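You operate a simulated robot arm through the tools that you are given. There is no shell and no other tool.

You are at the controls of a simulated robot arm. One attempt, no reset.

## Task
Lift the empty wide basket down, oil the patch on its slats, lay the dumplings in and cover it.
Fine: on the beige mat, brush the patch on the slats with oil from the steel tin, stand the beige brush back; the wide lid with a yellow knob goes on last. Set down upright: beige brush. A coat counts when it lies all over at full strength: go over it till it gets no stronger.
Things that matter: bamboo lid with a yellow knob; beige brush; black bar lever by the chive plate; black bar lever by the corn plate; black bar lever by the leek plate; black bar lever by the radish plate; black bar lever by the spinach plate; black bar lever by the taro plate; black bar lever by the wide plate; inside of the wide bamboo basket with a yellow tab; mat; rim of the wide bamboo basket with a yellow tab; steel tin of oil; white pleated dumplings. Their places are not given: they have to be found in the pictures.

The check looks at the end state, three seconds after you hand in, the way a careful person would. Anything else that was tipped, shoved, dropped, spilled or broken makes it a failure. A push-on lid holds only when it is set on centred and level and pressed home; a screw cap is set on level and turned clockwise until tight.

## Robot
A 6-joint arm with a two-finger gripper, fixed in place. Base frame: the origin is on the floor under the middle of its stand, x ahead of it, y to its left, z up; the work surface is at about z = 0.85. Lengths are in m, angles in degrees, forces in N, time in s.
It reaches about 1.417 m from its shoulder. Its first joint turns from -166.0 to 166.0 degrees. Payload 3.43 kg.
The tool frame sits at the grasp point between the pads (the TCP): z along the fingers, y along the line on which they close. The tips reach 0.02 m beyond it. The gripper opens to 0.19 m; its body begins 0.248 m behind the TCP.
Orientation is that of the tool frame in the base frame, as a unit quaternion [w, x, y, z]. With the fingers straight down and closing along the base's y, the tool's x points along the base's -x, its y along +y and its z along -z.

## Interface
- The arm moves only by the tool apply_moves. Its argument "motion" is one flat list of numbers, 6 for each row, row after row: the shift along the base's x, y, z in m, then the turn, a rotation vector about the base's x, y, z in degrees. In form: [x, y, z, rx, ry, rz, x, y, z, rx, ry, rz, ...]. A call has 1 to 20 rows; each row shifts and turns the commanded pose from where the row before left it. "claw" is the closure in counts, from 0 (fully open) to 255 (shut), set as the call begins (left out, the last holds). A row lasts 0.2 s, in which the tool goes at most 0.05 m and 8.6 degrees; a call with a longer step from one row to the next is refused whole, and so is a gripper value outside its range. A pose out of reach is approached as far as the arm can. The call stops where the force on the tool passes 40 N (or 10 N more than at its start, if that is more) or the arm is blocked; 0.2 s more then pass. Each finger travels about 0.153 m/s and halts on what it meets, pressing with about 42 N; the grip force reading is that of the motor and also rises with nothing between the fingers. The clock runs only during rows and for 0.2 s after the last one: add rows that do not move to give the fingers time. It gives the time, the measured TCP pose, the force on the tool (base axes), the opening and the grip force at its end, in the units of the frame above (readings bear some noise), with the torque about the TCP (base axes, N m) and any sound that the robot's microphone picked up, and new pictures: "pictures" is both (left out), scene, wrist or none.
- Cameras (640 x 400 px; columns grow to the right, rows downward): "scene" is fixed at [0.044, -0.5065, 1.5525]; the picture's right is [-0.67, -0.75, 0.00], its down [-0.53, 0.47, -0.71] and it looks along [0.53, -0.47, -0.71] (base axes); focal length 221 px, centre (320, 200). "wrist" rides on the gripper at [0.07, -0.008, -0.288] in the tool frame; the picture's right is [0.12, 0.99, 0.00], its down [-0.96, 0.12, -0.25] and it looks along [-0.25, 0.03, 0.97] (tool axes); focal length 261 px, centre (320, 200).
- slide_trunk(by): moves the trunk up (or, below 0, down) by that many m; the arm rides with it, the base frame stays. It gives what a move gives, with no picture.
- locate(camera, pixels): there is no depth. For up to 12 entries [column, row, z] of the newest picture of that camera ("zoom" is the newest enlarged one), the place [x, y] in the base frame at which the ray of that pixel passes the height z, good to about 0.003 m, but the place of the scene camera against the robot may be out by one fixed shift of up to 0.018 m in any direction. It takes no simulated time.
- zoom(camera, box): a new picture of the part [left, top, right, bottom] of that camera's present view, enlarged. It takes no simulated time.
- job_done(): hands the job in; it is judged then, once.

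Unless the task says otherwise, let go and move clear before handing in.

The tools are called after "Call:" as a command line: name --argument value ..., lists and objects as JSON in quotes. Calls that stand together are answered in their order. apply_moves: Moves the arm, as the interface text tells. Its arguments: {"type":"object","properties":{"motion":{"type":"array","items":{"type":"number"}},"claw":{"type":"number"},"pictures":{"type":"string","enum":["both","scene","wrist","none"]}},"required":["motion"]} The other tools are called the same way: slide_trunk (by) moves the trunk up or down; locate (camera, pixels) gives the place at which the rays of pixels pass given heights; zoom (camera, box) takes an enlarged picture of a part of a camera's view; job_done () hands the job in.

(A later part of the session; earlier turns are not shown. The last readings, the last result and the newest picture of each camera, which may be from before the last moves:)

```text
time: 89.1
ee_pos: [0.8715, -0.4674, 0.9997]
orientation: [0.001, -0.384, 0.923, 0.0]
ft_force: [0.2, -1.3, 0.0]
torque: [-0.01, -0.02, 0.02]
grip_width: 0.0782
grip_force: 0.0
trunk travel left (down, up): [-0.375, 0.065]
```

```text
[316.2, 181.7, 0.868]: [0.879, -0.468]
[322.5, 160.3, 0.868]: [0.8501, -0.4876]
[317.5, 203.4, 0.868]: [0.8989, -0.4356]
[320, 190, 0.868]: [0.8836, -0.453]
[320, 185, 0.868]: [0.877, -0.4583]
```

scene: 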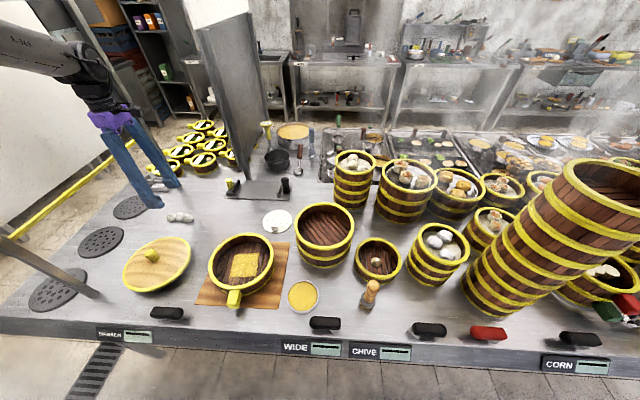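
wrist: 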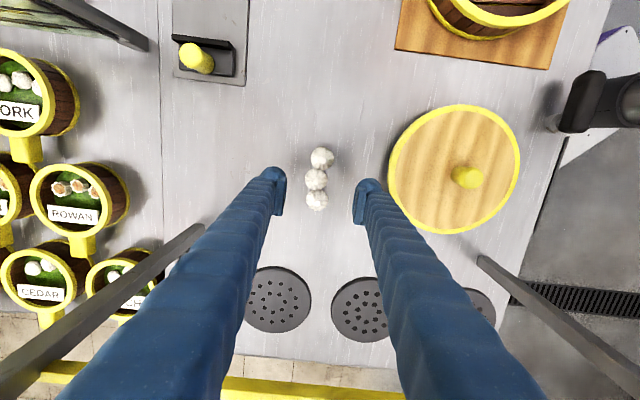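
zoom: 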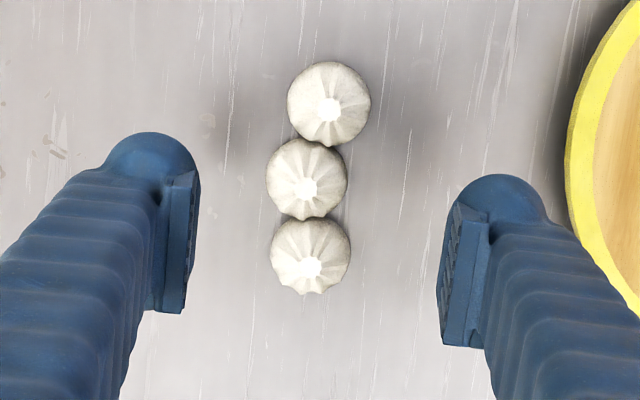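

Middle dumpling ≈ (0.8775, -0.4685). I'll centre on it and lower to just above.

Call:
apply_moves --motion '[0.006, -0.001, -0.02, 0, 0, 0, 0, 0, -0.03, 0, 0, 0, 0, 0, -0.025, 0, 0, 0, 0, 0, 0, 0, 0, 0]' --claw 165 --pictures "scene"

Call:
zoom --camera "wrist" --box '[260, 130, 380, 240]'

Call:
zoom --camera "scene" --box '[140, 175, 220, 235]'

```text
time: 90.1
ee_pos: [0.8787, -0.471, 0.9248]
orientation: [0.0, -0.383, 0.924, 0.0]
ft_force: [-0.3, -0.6, 0.1]
torque: [0.01, -0.05, 0.04]
grip_width: 0.0671
grip_force: 0.0
trunk travel left (down, up): [-0.375, 0.065]
```

scene: 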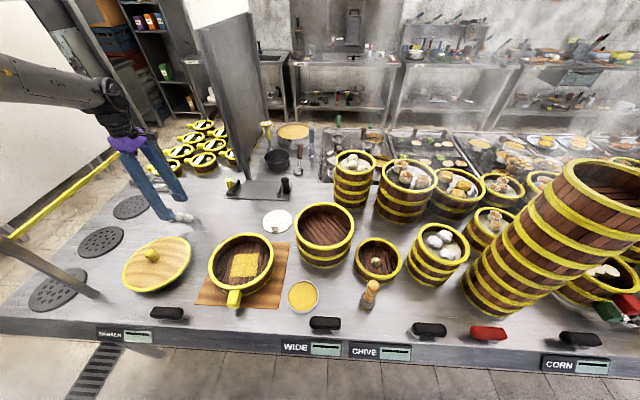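

```text
3.64 times, centred on (320, 185) of wrist
```

zoom: 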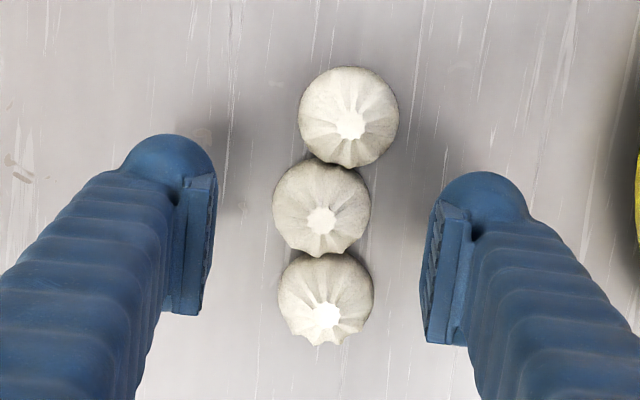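

```text
6.67 times, centred on (180, 205) of scene
```

zoom: 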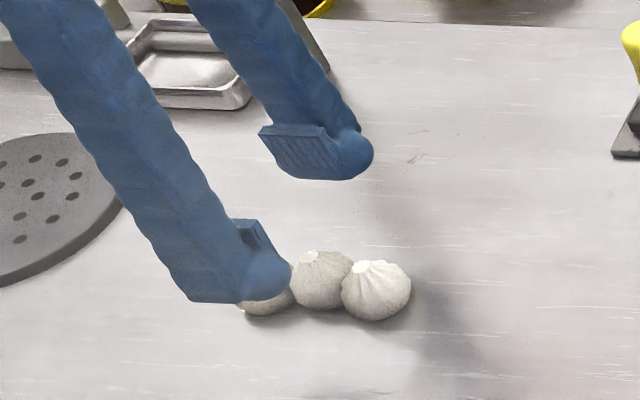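

The middle dumpling is centred between the pads (zoom (321,210)). Lowering around it, the last bit in small steps.

Call:
apply_moves --motion '[0, 0, -0.02, 0, 0, 0, 0, 0, -0.015, 0, 0, 0, 0, 0, -0.008, 0, 0, 0, 0, 0, 0, 0, 0, 0]' --pictures "none"

Call:
apply_moves --motion '[0, 0, -0.003, 0, 0, 0, 0, 0, 0, 0, 0, 0]' --pictures "none"

Call:
zoom --camera "scene" --box '[150, 185, 210, 235]'

Call:
zoom --camera "wrist" --box '[260, 130, 380, 240]'

```text
time: 91.1
ee_pos: [0.878, -0.4698, 0.8831]
orientation: [0.0, -0.383, 0.924, 0.0]
ft_force: [-1.0, -0.6, 0.3]
torque: [-0.01, 0.04, 0.04]
grip_width: 0.067
grip_force: 0.0
trunk travel left (down, up): [-0.375, 0.065]
```

```text
time: 91.7
ee_pos: [0.8791, -0.4703, 0.8806]
orientation: [0.0, -0.382, 0.924, -0.001]
ft_force: [-0.5, -0.1, 0.4]
torque: [-0.03, -0.03, -0.01]
grip_width: 0.0671
grip_force: 0.2
trunk travel left (down, up): [-0.375, 0.065]
```

```text
8.00 times, centred on (180, 210) of scene
```

zoom: 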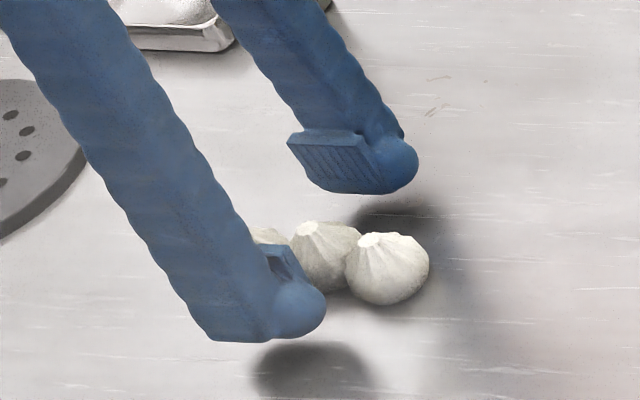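

```text
3.64 times, centred on (320, 185) of wrist
```

zoom: 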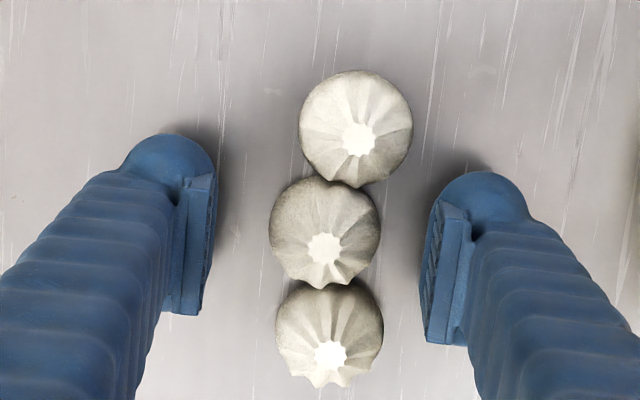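

Tips still clear the counter. I'll go down 6 mm more and close moderately.

Call:
apply_moves --motion '[0, 0, -0.003, 0, 0, 0, 0, 0, -0.002, 0, 0, 0, 0, 0, 0, 0, 0, 0]' --pictures "none"

Call:
apply_moves --motion '[0, 0, 0, 0, 0, 0, 0, 0, 0, 0, 0, 0]' --claw 214 --pictures "none"

Call:
zoom --camera "wrist" --box '[260, 130, 380, 240]'

Call:
zoom --camera "scene" --box '[150, 185, 210, 235]'

```text
time: 92.5
ee_pos: [0.8798, -0.47, 0.8749]
orientation: [0.0, -0.382, 0.924, 0.0]
ft_force: [-0.1, 0.6, 0.1]
torque: [0.03, -0.05, -0.01]
grip_width: 0.0672
grip_force: 0.1
trunk travel left (down, up): [-0.375, 0.065]
```

```text
time: 93.1
ee_pos: [0.8803, -0.4699, 0.8748]
orientation: [0.0, -0.383, 0.924, 0.0]
ft_force: [-0.2, -0.8, -0.2]
torque: [-0.03, -0.01, -0.02]
grip_width: 0.0341
grip_force: 42.1
trunk travel left (down, up): [-0.375, 0.065]
```

```text
3.64 times, centred on (320, 185) of wrist
```

zoom: 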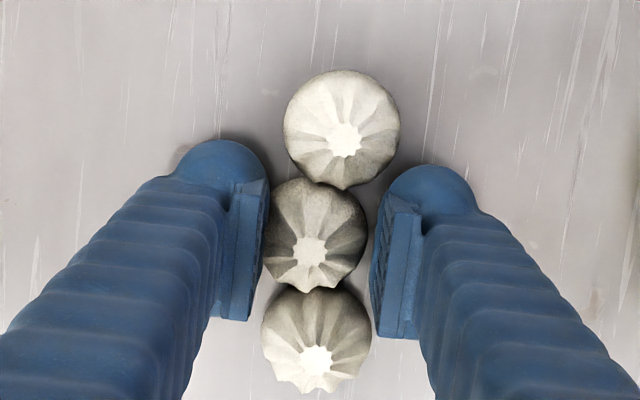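

```text
8.00 times, centred on (180, 210) of scene
```

zoom: 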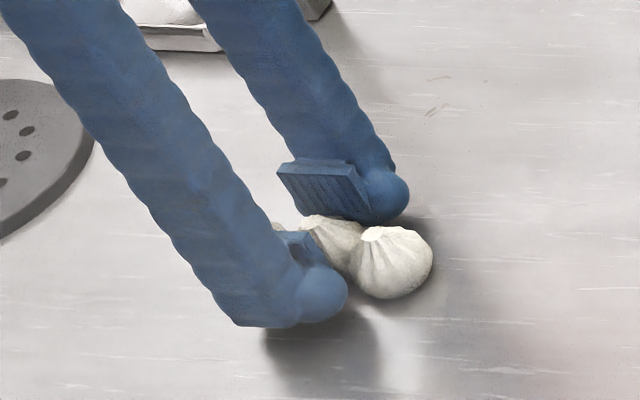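

All three shifted together while closing, so they behave as one piece. Grip is 34 mm, 42 N. Lifting gently to confirm.

Call:
apply_moves --motion '[0, 0, 0.01, 0, 0, 0, 0, 0, 0.02, 0, 0, 0, 0, 0, 0.03, 0, 0, 0, 0, 0, 0, 0, 0, 0]' --pictures "none"

Call:
zoom --camera "wrist" --box '[260, 130, 380, 240]'

Call:
zoom --camera "scene" --box '[140, 165, 220, 235]'

```text
time: 94.1
ee_pos: [0.8768, -0.4699, 0.9355]
orientation: [-0.001, -0.382, 0.924, 0.0]
ft_force: [-0.5, -0.1, -0.1]
torque: [-0.01, 0.06, 0.0]
grip_width: 0.0341
grip_force: 42.0
trunk travel left (down, up): [-0.375, 0.065]
```

```text
3.64 times, centred on (320, 185) of wrist
```

zoom: 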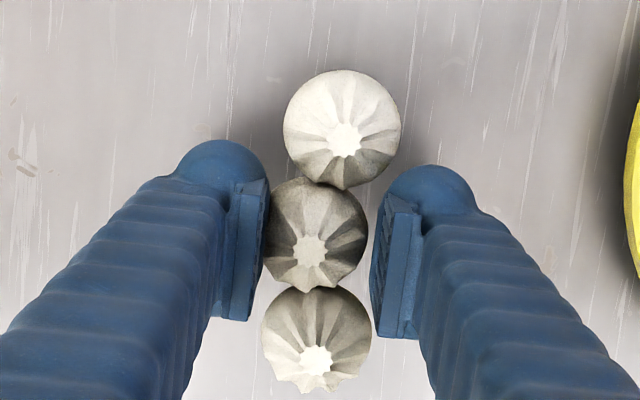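

```text
5.71 times, centred on (180, 200) of scene
```

zoom: 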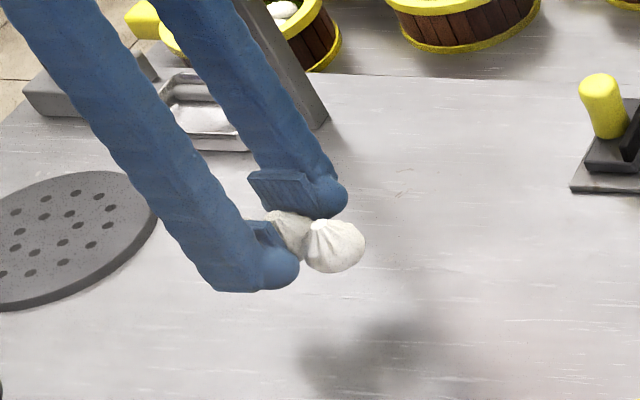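

The three come up as one piece. I'll carry them over the basket centre (0.490, -0.562).

Call:
apply_moves --motion '[0, 0, 0.04, 0, 0, 0, 0, 0, 0.045, 0, 0, 0, -0.025, -0.006, 0, 0, 0, 0, -0.042, -0.01, 0, 0, 0, 0, -0.042, -0.01, 0, 0, 0, 0, -0.042, -0.01, 0, 0, 0, 0, -0.042, -0.01, 0, 0, 0, 0, -0.042, -0.01, 0, 0, 0, 0, -0.042, -0.01, 0, 0, 0, 0, -0.042, -0.01, 0, 0, 0, 0, -0.042, -0.01, 0, 0, 0, 0, -0.027, -0.006, 0, 0, 0, 0, 0, 0, 0, 0, 0, 0]' --pictures "both"

Call:
zoom --camera "wrist" --box '[220, 100, 420, 260]'

```text
time: 96.9
ee_pos: [0.4905, -0.5626, 1.022]
orientation: [-0.001, -0.383, 0.924, 0.0]
ft_force: [0.0, 0.2, -0.6]
torque: [-0.01, 0.05, -0.02]
grip_width: 0.0337
grip_force: 42.7
trunk travel left (down, up): [-0.375, 0.065]
```

scene: 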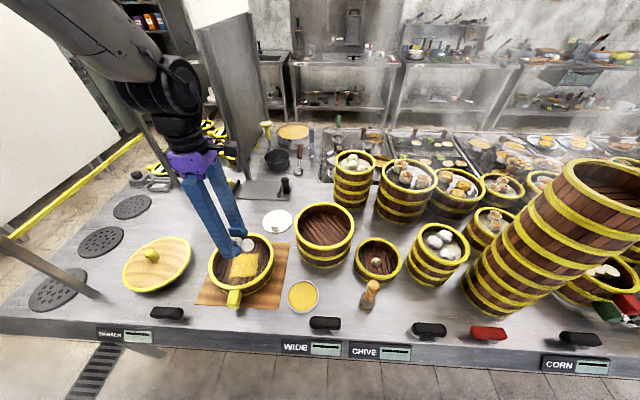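
wrist: 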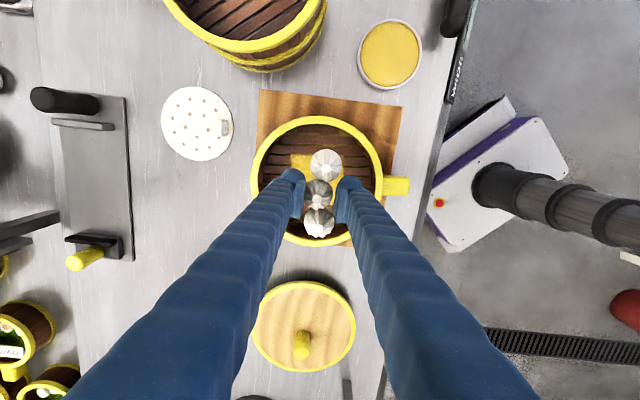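

```text
2.50 times, centred on (320, 180) of wrist
```

zoom: 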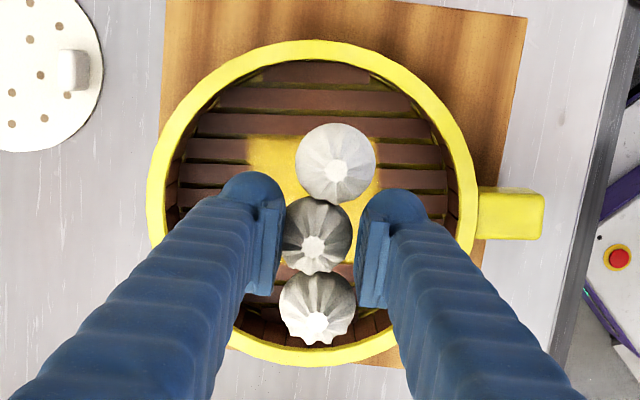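

Group is over the basket; the basket centre is about (0.495, -0.563). I'll shift slightly and lower it inside.

Call:
apply_moves --motion '[0.004, -0.001, -0.03, 0, 0, 0, 0, 0, -0.03, 0, 0, 0, 0, 0, -0.03, 0, 0, 0, 0, 0, -0.02, 0, 0, 0, 0, 0, 0, 0, 0, 0]' --pictures "none"

Call:
apply_moves --motion '[0, 0, -0.005, 0, 0, 0, 0, 0, 0, 0, 0, 0]' --pictures "none"

Call:
zoom --camera "scene" --box '[205, 215, 285, 300]'

```text
time: 98.1
ee_pos: [0.4949, -0.5635, 0.91]
orientation: [0.0, -0.383, 0.924, -0.001]
ft_force: [-0.6, -0.6, -0.4]
torque: [0.01, 0.01, -0.01]
grip_width: 0.0336
grip_force: 42.4
trunk travel left (down, up): [-0.375, 0.065]
```

```text
time: 98.7
ee_pos: [0.4946, -0.5637, 0.9064]
orientation: [0.001, -0.382, 0.924, 0.0]
ft_force: [-0.5, -0.2, -0.8]
torque: [0.0, 0.02, -0.01]
grip_width: 0.0339
grip_force: 42.0
trunk travel left (down, up): [-0.375, 0.065]
```

```text
4.71 times, centred on (245, 258) of scene
```

zoom: 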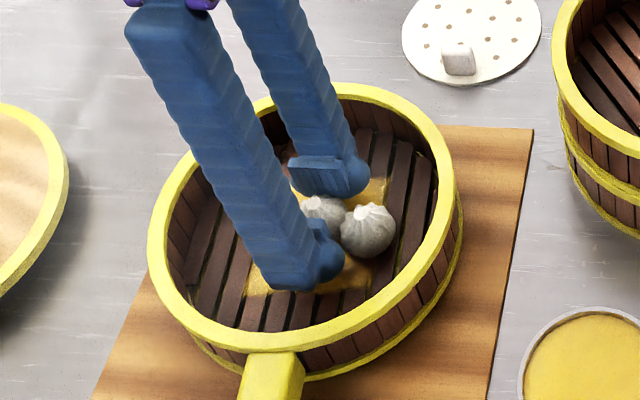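

Call:
apply_moves --motion '[0, 0, -0.003, 0, 0, 0, 0, 0, 0, 0, 0, 0]' --pictures "none"

Call:
apply_moves --motion '[0, 0, -0.002, 0, 0, 0, 0, 0, 0, 0, 0, 0]' --pictures "none"

Call:
apply_moves --motion '[0, 0, -0.002, 0, 0, 0, 0, 0, 0, 0, 0, 0]' --pictures "none"

```text
time: 99.3
ee_pos: [0.4946, -0.5633, 0.9016]
orientation: [0.001, -0.382, 0.924, 0.0]
ft_force: [0.0, 0.5, 0.0]
torque: [0.0, 0.0, -0.01]
grip_width: 0.0334
grip_force: 41.6
trunk travel left (down, up): [-0.375, 0.065]
```

```text
time: 99.9
ee_pos: [0.4957, -0.5627, 0.9007]
orientation: [0.0, -0.383, 0.924, 0.0]
ft_force: [0.1, 0.2, 0.1]
torque: [0.02, -0.05, -0.01]
grip_width: 0.0338
grip_force: 42.4
trunk travel left (down, up): [-0.375, 0.065]
```

```text
time: 100.5
ee_pos: [0.4952, -0.5632, 0.8987]
orientation: [0.0, -0.383, 0.924, 0.0]
ft_force: [0.2, -0.1, 0.6]
torque: [-0.02, 0.03, 0.0]
grip_width: 0.0338
grip_force: 41.9
trunk travel left (down, up): [-0.375, 0.065]
```

Call:
apply_moves --motion '[0, 0, -0.001, 0, 0, 0, 0, 0, 0, 0, 0, 0]' --pictures "none"

Call:
apply_moves --motion '[0, 0, -0.001, 0, 0, 0, 0, 0, 0, 0, 0, 0]' --pictures "none"

Call:
zoom --camera "scene" --box '[220, 230, 270, 285]'

```text
time: 101.1
ee_pos: [0.4948, -0.5629, 0.8984]
orientation: [0.001, -0.383, 0.924, -0.001]
ft_force: [0.3, -1.8, 9.6]
torque: [-0.14, -0.1, -0.02]
grip_width: 0.0332
grip_force: 41.8
trunk travel left (down, up): [-0.375, 0.065]
```

```text
time: 101.7
ee_pos: [0.495, -0.563, 0.8987]
orientation: [0.001, -0.383, 0.924, -0.002]
ft_force: [-0.2, -2.6, 22.4]
torque: [-0.1, -0.05, 0.0]
grip_width: 0.0334
grip_force: 42.3
trunk travel left (down, up): [-0.375, 0.065]
```

```text
7.27 times, centred on (245, 258) of scene
```

zoom: 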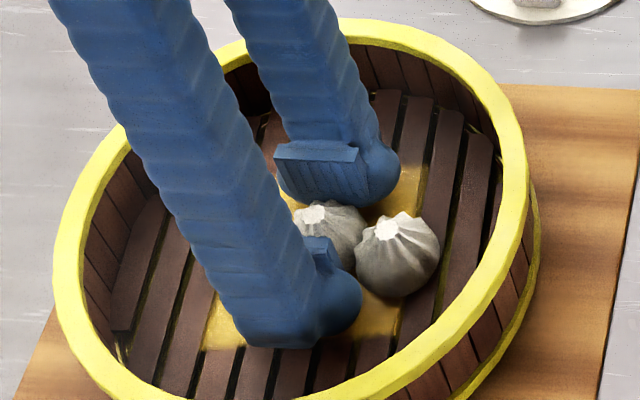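

The dumplings rest on the slats. I'll relieve 1.2 mm and open modestly inside the basket.

Call:
apply_moves --motion '[0, 0, 0.0013, 0, 0, 0, 0, 0, 0, 0, 0, 0]' --pictures "none"

Call:
apply_moves --motion '[0, 0, 0, 0, 0, 0, 0, 0, 0, 0, 0, 0]' --claw 178 --pictures "none"

Call:
zoom --camera "scene" --box '[220, 230, 270, 285]'

Call:
zoom --camera "wrist" --box '[260, 130, 380, 240]'

```text
time: 102.3
ee_pos: [0.4947, -0.5624, 0.8979]
orientation: [0.0, -0.383, 0.924, -0.001]
ft_force: [2.0, -5.0, 18.6]
torque: [-0.16, -0.07, -0.01]
grip_width: 0.0336
grip_force: 42.0
trunk travel left (down, up): [-0.375, 0.065]
```

```text
time: 102.9
ee_pos: [0.4937, -0.563, 0.8968]
orientation: [0.0, -0.383, 0.924, 0.001]
ft_force: [0.0, 0.5, 0.5]
torque: [0.0, 0.0, -0.02]
grip_width: 0.0577
grip_force: 0.0
trunk travel left (down, up): [-0.375, 0.065]
```

```text
7.27 times, centred on (245, 258) of scene
```

zoom: 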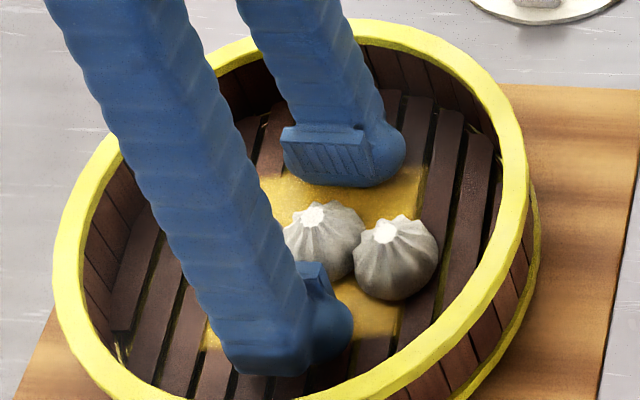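

```text
3.64 times, centred on (320, 185) of wrist
```

zoom: 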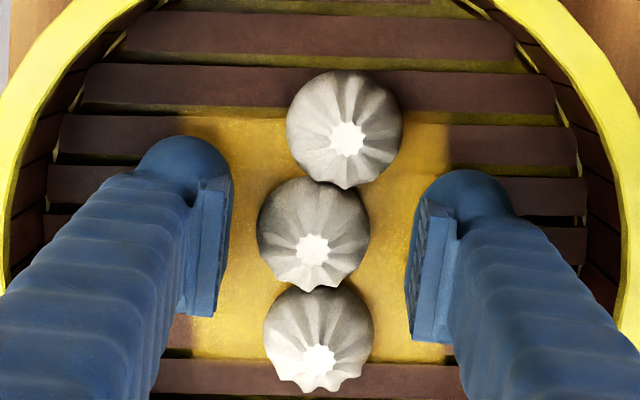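

The dumplings sit in the basket on the oiled patch. I'll rise straight out, then go above the lid's knob (≈ (0.694, -0.340)).

Call:
apply_moves --motion '[0, 0, 0.02, 0, 0, 0, 0, 0, 0.03, 0, 0, 0, 0, 0, 0.04, 0, 0, 0, 0, 0, 0.045, 0, 0, 0, 0, 0, 0.045, 0, 0, 0, 0, 0, 0.03, 0, 0, 0, 0.03, 0.033, 0, 0, 0, 0, 0.033, 0.036, 0, 0, 0, 0, 0.033, 0.036, 0, 0, 0, 0, 0.033, 0.036, 0, 0, 0, 0, 0.033, 0.036, 0, 0, 0, 0, 0.033, 0.036, 0, 0, 0, 0, 0, 0, 0, 0, 0, 0]' --pictures "both"

Call:
zoom --camera "wrist" --box '[240, 120, 400, 260]'

Call:
zoom --camera "scene" --box '[205, 220, 285, 300]'

```text
time: 105.7
ee_pos: [0.693, -0.3496, 1.1079]
orientation: [-0.001, -0.383, 0.924, 0.0]
ft_force: [-0.3, 0.2, 0.3]
torque: [-0.03, -0.05, 0.0]
grip_width: 0.0574
grip_force: 0.0
trunk travel left (down, up): [-0.375, 0.065]
```

scene: 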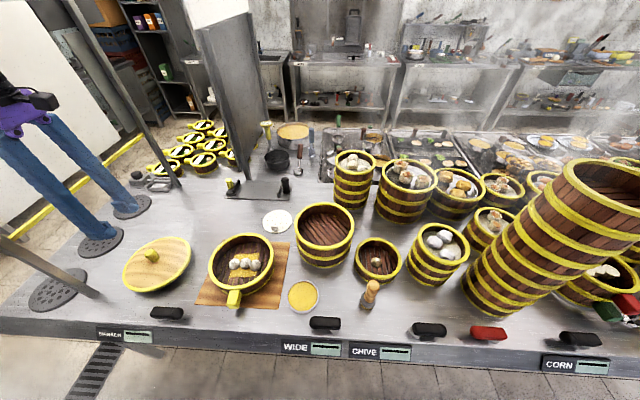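
wrist: 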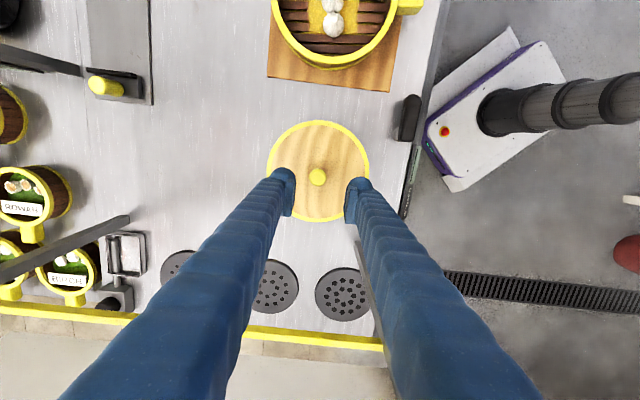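

```text
2.86 times, centred on (320, 190) of wrist
```

zoom: 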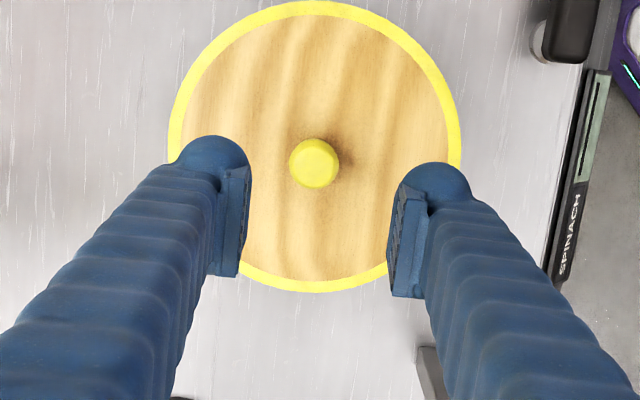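

```text
5.00 times, centred on (245, 260) of scene
```

zoom: 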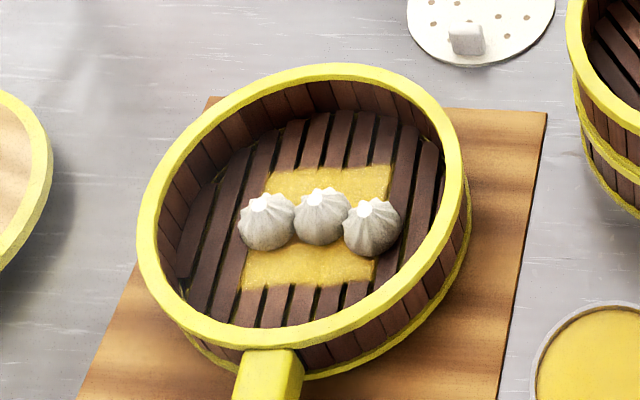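

Dumplings are inside as placed. Now I'll refine the knob and lid centre.

Call:
locate --camera "wrist" --pixels '[[318.25, 171.3, 0.86], [318.25, 171.3, 0.875], [317.9, 177, 0.89], [317.9, 177, 0.9], [317.9, 177, 0.91], [266.9, 171.3, 0.87], [369.7, 171.3, 0.87], [318.3, 120.1, 0.87], [318.3, 222.5, 0.87]]'

Call:
zoom --camera "scene" --box '[115, 225, 200, 305]'

Call:
zoom --camera "wrist" --box '[295, 155, 345, 200]'

```text
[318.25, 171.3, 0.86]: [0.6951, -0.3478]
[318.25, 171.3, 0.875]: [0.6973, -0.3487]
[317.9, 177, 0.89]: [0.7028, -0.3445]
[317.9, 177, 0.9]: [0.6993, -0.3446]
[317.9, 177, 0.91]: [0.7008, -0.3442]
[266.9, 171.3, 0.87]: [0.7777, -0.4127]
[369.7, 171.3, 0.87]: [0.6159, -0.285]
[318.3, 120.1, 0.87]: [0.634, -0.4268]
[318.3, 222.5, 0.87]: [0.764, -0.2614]
```

```text
5.00 times, centred on (158, 265) of scene
```

zoom: 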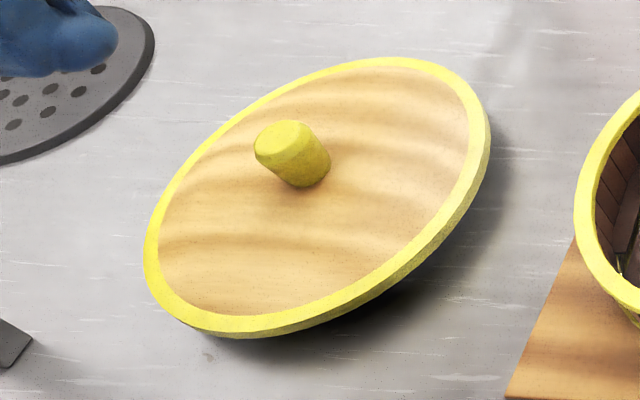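

```text
8.89 times, centred on (320, 178) of wrist
```

zoom: 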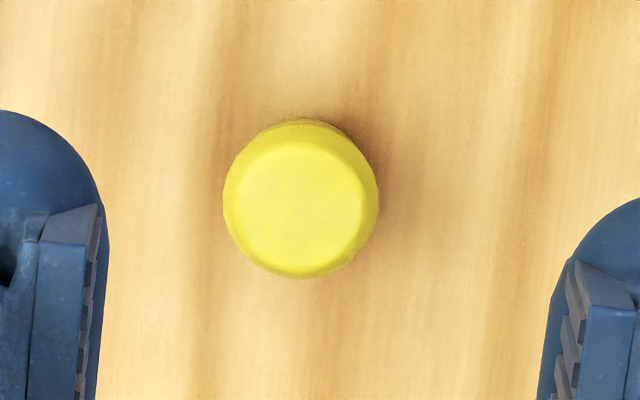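

Lid centre ≈ (0.698, -0.346), knob ≈ 34 mm wide. I'll align over the knob and come lower for a precise check.

Call:
apply_moves --motion '[0.004, 0.0025, -0.03, 0, 0, 0, 0.004, 0.0025, -0.04, 0, 0, 0, 0, 0, -0.04, 0, 0, 0, 0, 0, -0.02, 0, 0, 0, 0, 0, 0, 0, 0, 0]' --claw 155 --pictures "both"

Call:
zoom --camera "wrist" --box '[260, 140, 380, 240]'

Call:
zoom --camera "scene" --box '[105, 215, 205, 305]'

```text
time: 106.9
ee_pos: [0.6981, -0.3463, 0.9776]
orientation: [0.0, -0.383, 0.924, 0.0]
ft_force: [0.8, 0.5, -0.3]
torque: [0.0, -0.02, 0.0]
grip_width: 0.0747
grip_force: 0.0
trunk travel left (down, up): [-0.375, 0.065]
```

scene: 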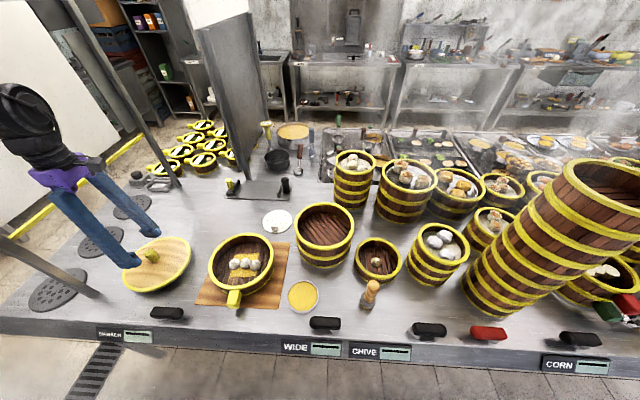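
wrist: 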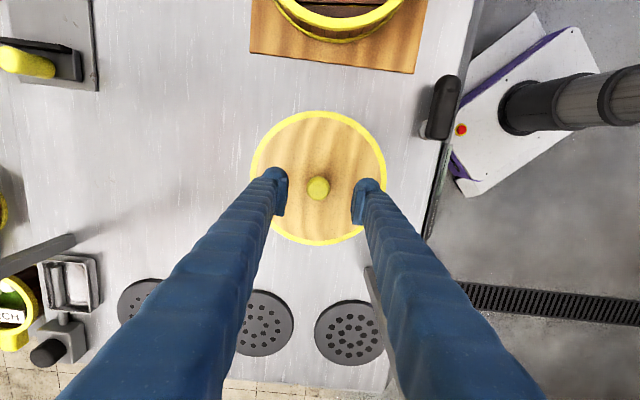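

```text
4.00 times, centred on (320, 190) of wrist
```

zoom: 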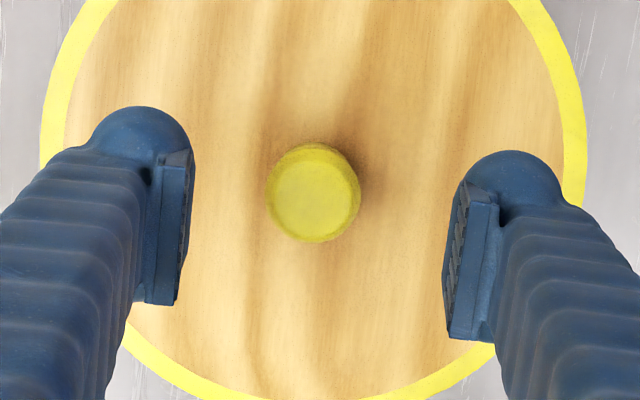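

```text
4.44 times, centred on (155, 260) of scene
```

zoom: 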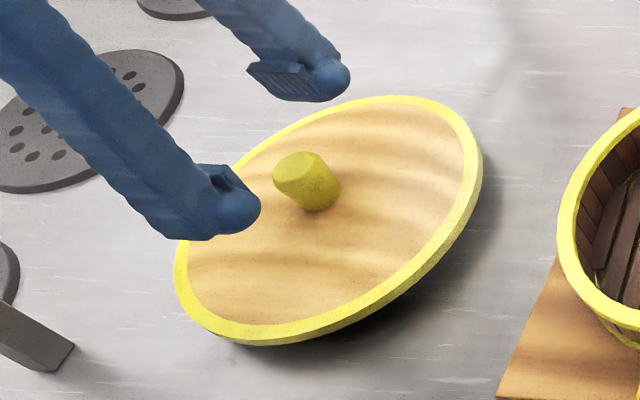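

Knob is about 2 mm off in the closing direction and 5 mm along the pads. I'll correct and lower further.

Call:
apply_moves --motion '[0.0048, 0.002, -0.02, 0, 0, 0, 0, 0, -0.02, 0, 0, 0, 0, 0, -0.015, 0, 0, 0, 0, 0, 0, 0, 0, 0]' --claw 170 --pictures "none"

Call:
zoom --camera "wrist" --box '[260, 140, 380, 240]'

Call:
zoom --camera "scene" --box '[115, 220, 195, 290]'

```text
time: 107.9
ee_pos: [0.7027, -0.3419, 0.9251]
orientation: [0.0, -0.383, 0.924, 0.0]
ft_force: [0.4, -0.2, 1.0]
torque: [0.03, -0.05, 0.0]
grip_width: 0.0632
grip_force: 0.1
trunk travel left (down, up): [-0.375, 0.065]
```

```text
4.00 times, centred on (320, 190) of wrist
```

zoom: 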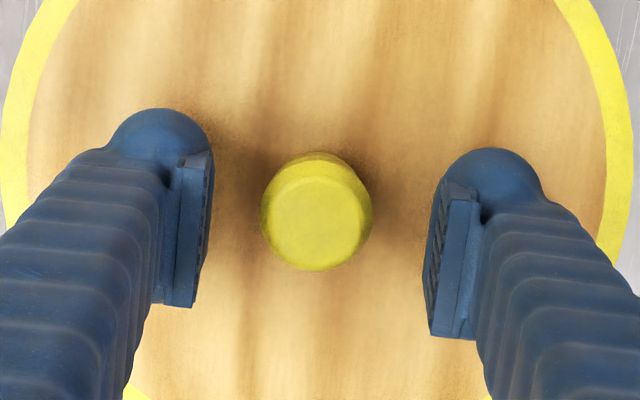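

```text
5.71 times, centred on (155, 255) of scene
```

zoom: 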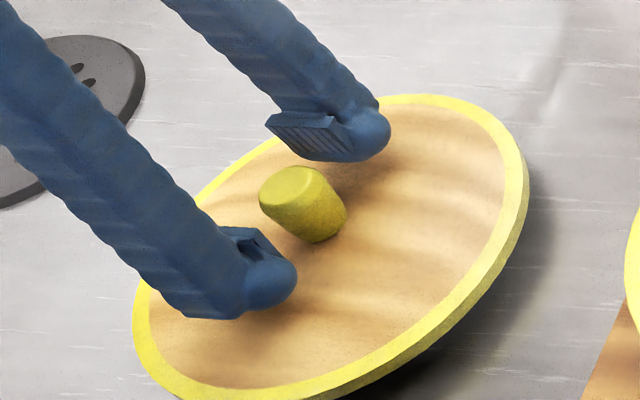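

Knob is centred between the pads now. Lowering in small steps with force checks.

Call:
apply_moves --motion '[0, 0, -0.006, 0, 0, 0, 0, 0, -0.005, 0, 0, 0, 0, 0, 0, 0, 0, 0]' --pictures "none"

Call:
apply_moves --motion '[0, 0, -0.004, 0, 0, 0, 0, 0, 0, 0, 0, 0]' --pictures "none"

Call:
zoom --camera "scene" --box '[125, 225, 185, 285]'

Call:
zoom --camera "wrist" --box '[260, 140, 380, 240]'

```text
time: 108.7
ee_pos: [0.7015, -0.341, 0.9132]
orientation: [0.0, -0.383, 0.924, 0.0]
ft_force: [0.3, -0.2, 0.3]
torque: [-0.04, -0.02, 0.04]
grip_width: 0.0634
grip_force: 0.0
trunk travel left (down, up): [-0.375, 0.065]
```

```text
time: 109.3
ee_pos: [0.7021, -0.3418, 0.9112]
orientation: [0.001, -0.383, 0.924, -0.002]
ft_force: [3.5, 9.9, 35.7]
torque: [-0.06, -0.04, -0.02]
grip_width: 0.0626
grip_force: 0.1
trunk travel left (down, up): [-0.375, 0.065]
```

```text
6.67 times, centred on (155, 255) of scene
```

zoom: 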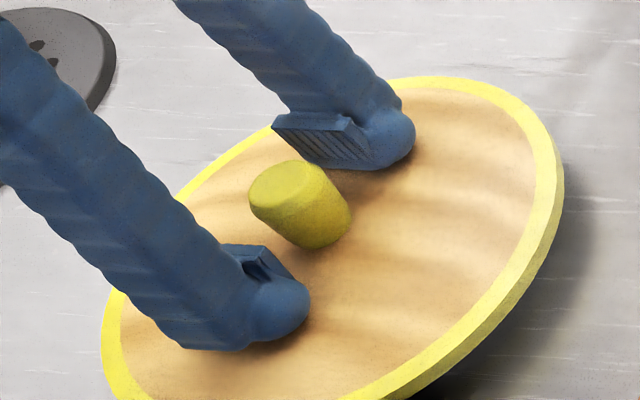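

```text
4.00 times, centred on (320, 190) of wrist
```

zoom: 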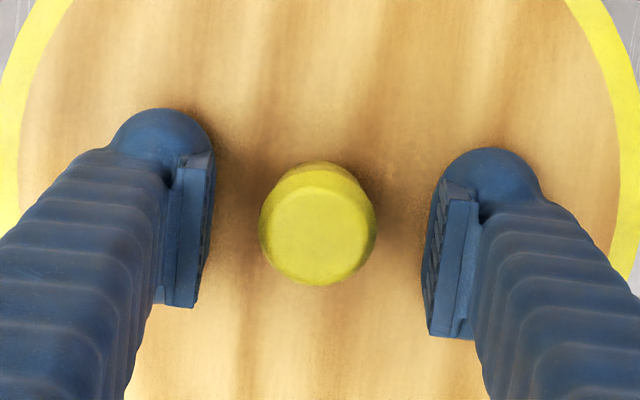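

Tips touched the lid top (35 N) at TCP ≈ 0.911, so the lid surface is ≈ 0.892. I'll raise 4 mm and close on the knob.

Call:
apply_moves --motion '[0, 0, 0.004, 0, 0, 0, 0, 0, 0, 0, 0, 0]' --pictures "none"

Call:
apply_moves --motion '[0, 0, 0, 0, 0, 0, 0, 0, 0, 0, 0, 0, 0, 0, 0, 0, 0, 0]' --claw 255 --pictures "none"

Call:
zoom --camera "wrist" --box '[260, 140, 380, 240]'

Call:
zoom --camera "scene" --box '[105, 215, 205, 305]'

```text
time: 109.9
ee_pos: [0.7015, -0.3423, 0.9114]
orientation: [-0.001, -0.382, 0.924, -0.001]
ft_force: [2.5, 3.6, 11.4]
torque: [-0.31, -0.36, 0.21]
grip_width: 0.0631
grip_force: 0.1
trunk travel left (down, up): [-0.375, 0.065]
```

```text
time: 110.8
ee_pos: [0.7033, -0.3446, 0.9148]
orientation: [0.001, -0.382, 0.924, -0.003]
ft_force: [-2.0, -0.2, 13.1]
torque: [0.07, 0.84, 0.04]
grip_width: 0.0295
grip_force: 42.2
trunk travel left (down, up): [-0.375, 0.065]
stopped in row 3: the force on the tool passed its limit at 41 N (the readings are from after the stop); the commanded pose is now the measured one
```

```text
4.00 times, centred on (320, 190) of wrist
```

zoom: 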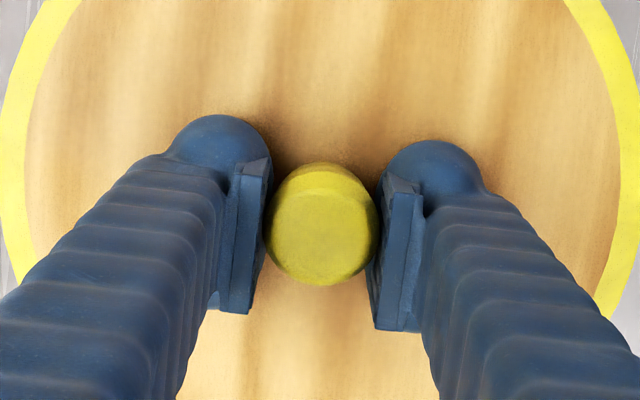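

```text
4.44 times, centred on (155, 260) of scene
```

zoom: 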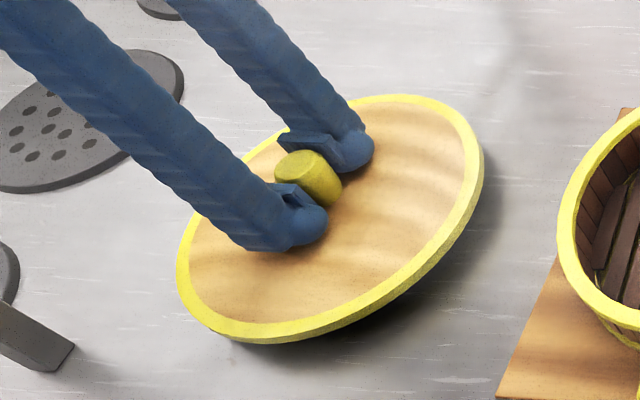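

The knob is gripped at 29.5 mm with some residual contact force. I'll lift a few millimetres and check the forces and level.

Call:
apply_moves --motion '[0, 0, 0.003, 0, 0, 0, 0, 0, 0.005, 0, 0, 0, 0, 0, 0.01, 0, 0, 0, 0, 0, 0, 0, 0, 0]' --pictures "none"

Call:
zoom --camera "scene" --box '[105, 215, 205, 305]'

Call:
zoom --camera "wrist" --box '[230, 110, 410, 250]'

```text
time: 111.8
ee_pos: [0.7046, -0.3433, 0.9317]
orientation: [0.0, -0.383, 0.924, -0.001]
ft_force: [0.7, -0.2, -1.6]
torque: [0.0, -0.01, 0.02]
grip_width: 0.0295
grip_force: 42.3
trunk travel left (down, up): [-0.375, 0.065]
```

```text
4.44 times, centred on (155, 260) of scene
```

zoom: 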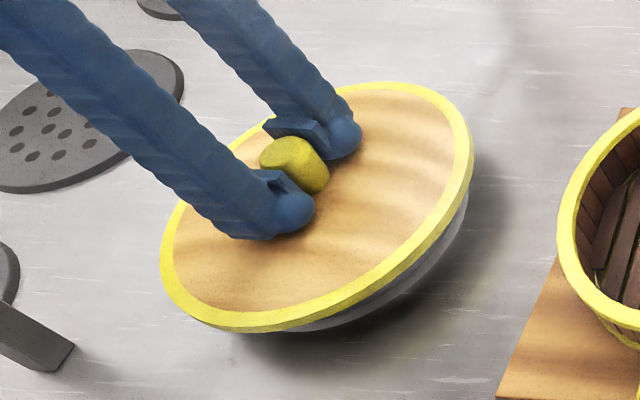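

```text
2.86 times, centred on (320, 180) of wrist
```

zoom: 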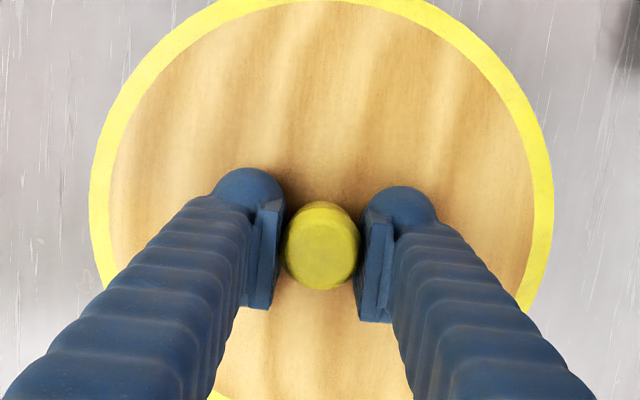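

The lid hangs free (1.6 N, no torque). I'll lift it high so both lid outline and basket show in one wrist view.

Call:
apply_moves --motion '[0, 0, 0.03, 0, 0, 0, 0, 0, 0.045, 0, 0, 0, 0, 0, 0.045, 0, 0, 0, -0.005, -0.006, 0.045, 0, 0, 0, -0.006, -0.008, 0.045, 0, 0, 0, -0.006, -0.008, 0.045, 0, 0, 0, -0.006, -0.008, 0.045, 0, 0, 0, -0.006, -0.008, 0.045, 0, 0, 0, -0.004, -0.006, 0.02, 0, 0, 0, 0, 0, 0, 0, 0, 0, 0, 0, 0, 0, 0, 0]' --pictures "both"

Call:
zoom --camera "wrist" --box '[220, 0, 420, 130]'

Call:
zoom --camera "wrist" --box '[210, 90, 430, 290]'

```text
time: 114.2
ee_pos: [0.6726, -0.3896, 1.2963]
orientation: [0.001, -0.383, 0.924, -0.002]
ft_force: [0.3, 0.1, -1.0]
torque: [0.01, 0.03, 0.02]
grip_width: 0.0293
grip_force: 41.8
trunk travel left (down, up): [-0.375, 0.065]
```

scene: 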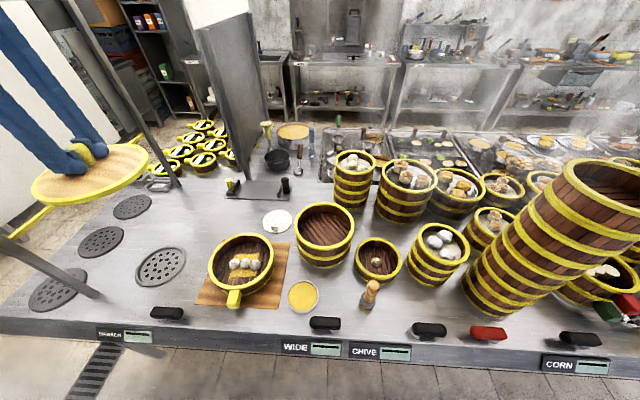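
wrist: 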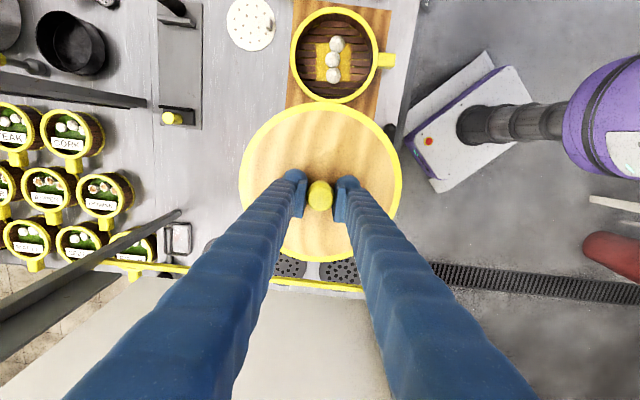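

```text
3.08 times, centred on (320, 65) of wrist
```

zoom: 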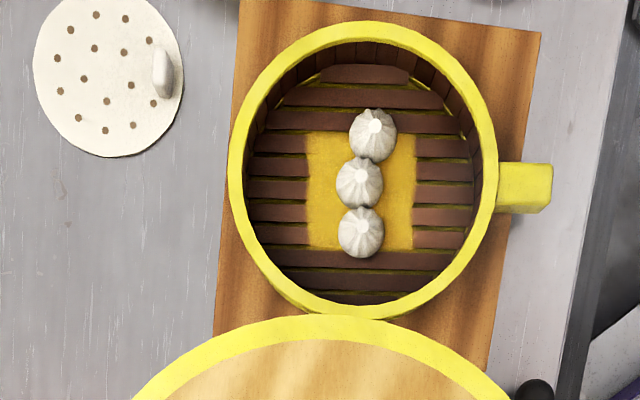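

```text
2.00 times, centred on (320, 190) of wrist
```

zoom: 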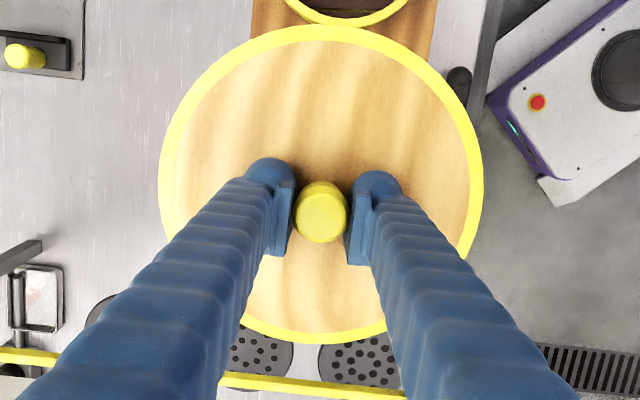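

Both outlines are visible. I'll compute the basket rim centre and the lid centre from opposite edges.

Call:
locate --camera "wrist" --pixels '[[290.1, 55.3, 0.91], [377.5, 55.3, 0.91], [333.6, 6.9, 0.91], [333.6, 103.3, 0.91], [239, 175, 1.273], [402, 175, 1.273], [320.5, 102.5, 1.273], [320.5, 262.5, 1.273], [320.2, 196, 1.305]]'

Call:
zoom --camera "wrist" --box '[280, 0, 390, 70]'

Call:
zoom --camera "wrist" --box '[280, 50, 390, 120]'

```text
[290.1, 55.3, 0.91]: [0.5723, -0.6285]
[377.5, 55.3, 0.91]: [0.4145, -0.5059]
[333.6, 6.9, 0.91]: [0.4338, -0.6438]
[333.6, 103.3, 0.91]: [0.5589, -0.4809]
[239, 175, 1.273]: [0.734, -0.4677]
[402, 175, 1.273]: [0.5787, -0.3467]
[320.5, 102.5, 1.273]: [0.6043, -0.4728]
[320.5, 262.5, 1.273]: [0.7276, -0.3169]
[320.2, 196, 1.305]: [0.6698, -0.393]
```

```text
5.71 times, centred on (335, 35) of wrist
```

zoom: 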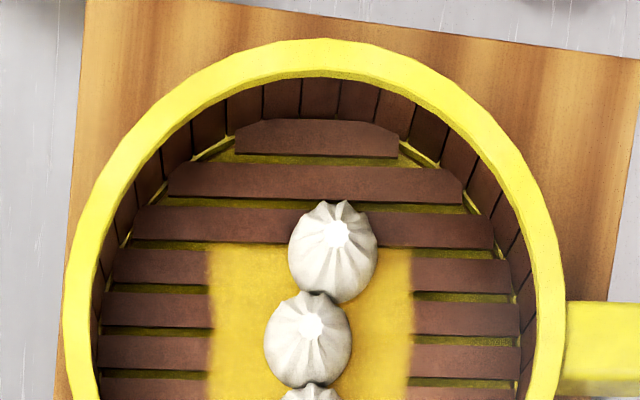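

```text
5.71 times, centred on (335, 85) of wrist
```

zoom: 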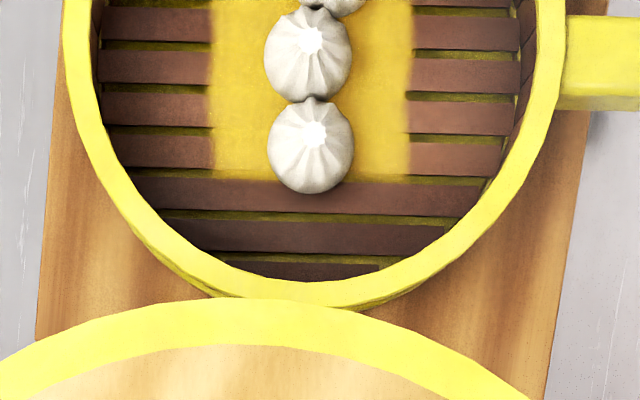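

Relative offset from lid centre to basket centre computes to (-0.174, -0.175). I'll move by that at height, then descend partway and check alignment in the scene view.

Call:
apply_moves --motion '[-0.02, -0.02, 0, 0, 0, 0, -0.029, -0.0292, 0, 0, 0, 0, -0.029, -0.0292, 0, 0, 0, 0, -0.029, -0.0292, 0, 0, 0, 0, -0.029, -0.0292, 0, 0, 0, 0, -0.024, -0.0242, 0, 0, 0, 0, -0.014, -0.014, 0, 0, 0, 0, 0, 0, -0.04, 0, 0, 0, 0, 0, -0.04, 0, 0, 0, 0, 0, -0.04, 0, 0, 0, 0, 0, -0.04, 0, 0, 0, 0, 0, -0.04, 0, 0, 0, 0, 0, -0.04, 0, 0, 0, 0, 0, -0.02, 0, 0, 0, 0, 0, 0, 0, 0, 0]' --pictures "both"

Call:
zoom --camera "scene" --box '[180, 190, 310, 310]'

Call:
zoom --camera "wrist" --box '[200, 80, 440, 290]'

```text
time: 117.4
ee_pos: [0.4981, -0.5637, 1.0346]
orientation: [0.001, -0.382, 0.924, -0.001]
ft_force: [-0.1, 0.5, -2.0]
torque: [0.01, 0.02, 0.02]
grip_width: 0.029
grip_force: 41.7
trunk travel left (down, up): [-0.375, 0.065]
```

scene: 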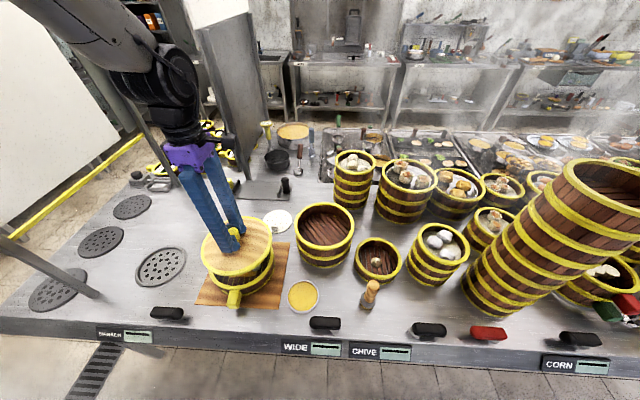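
wrist: 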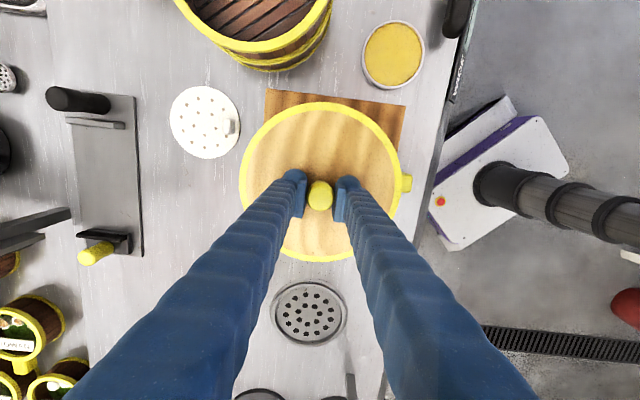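

```text
3.33 times, centred on (245, 250) of scene
```

zoom: 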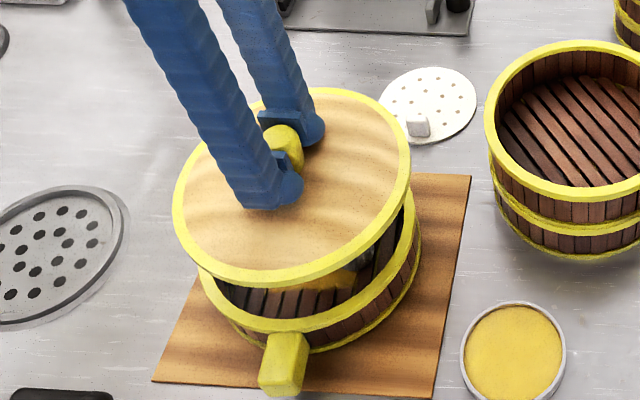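

```text
1.90 times, centred on (320, 185) of wrist
```

zoom: 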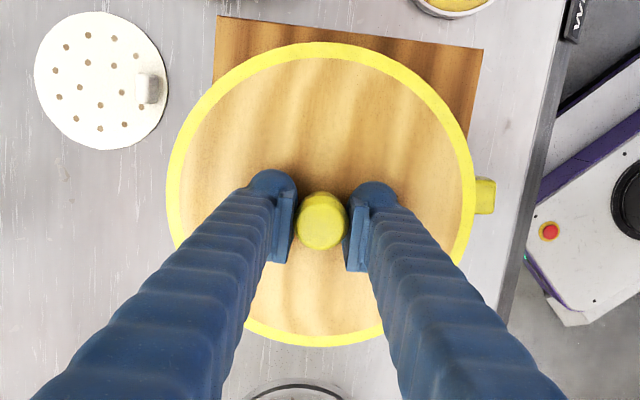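

The lid hovers over the basket. I'll check the horizontal match of lid and rim with the scene camera (its fixed shift cancels).

Call:
locate --camera "scene" --pixels '[[236.4, 245.9, 1.0116], [241, 261.2, 0.912], [200.6, 252, 1.0116], [272.3, 238, 1.0116], [253, 216.4, 1.0116], [219.5, 275.3, 1.0116]]'

Call:
zoom --camera "scene" --box '[190, 205, 290, 295]'

```text
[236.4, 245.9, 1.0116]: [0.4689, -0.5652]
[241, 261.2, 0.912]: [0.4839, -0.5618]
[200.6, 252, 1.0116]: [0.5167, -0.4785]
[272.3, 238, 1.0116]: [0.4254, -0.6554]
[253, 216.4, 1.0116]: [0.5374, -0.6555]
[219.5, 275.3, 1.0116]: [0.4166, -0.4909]
```

```text
4.44 times, centred on (240, 250) of scene
```

zoom: 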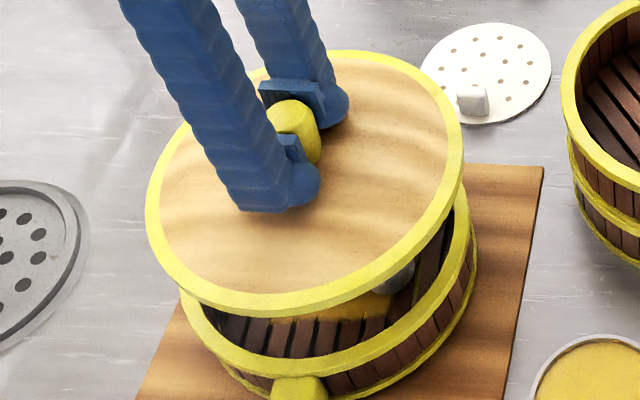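

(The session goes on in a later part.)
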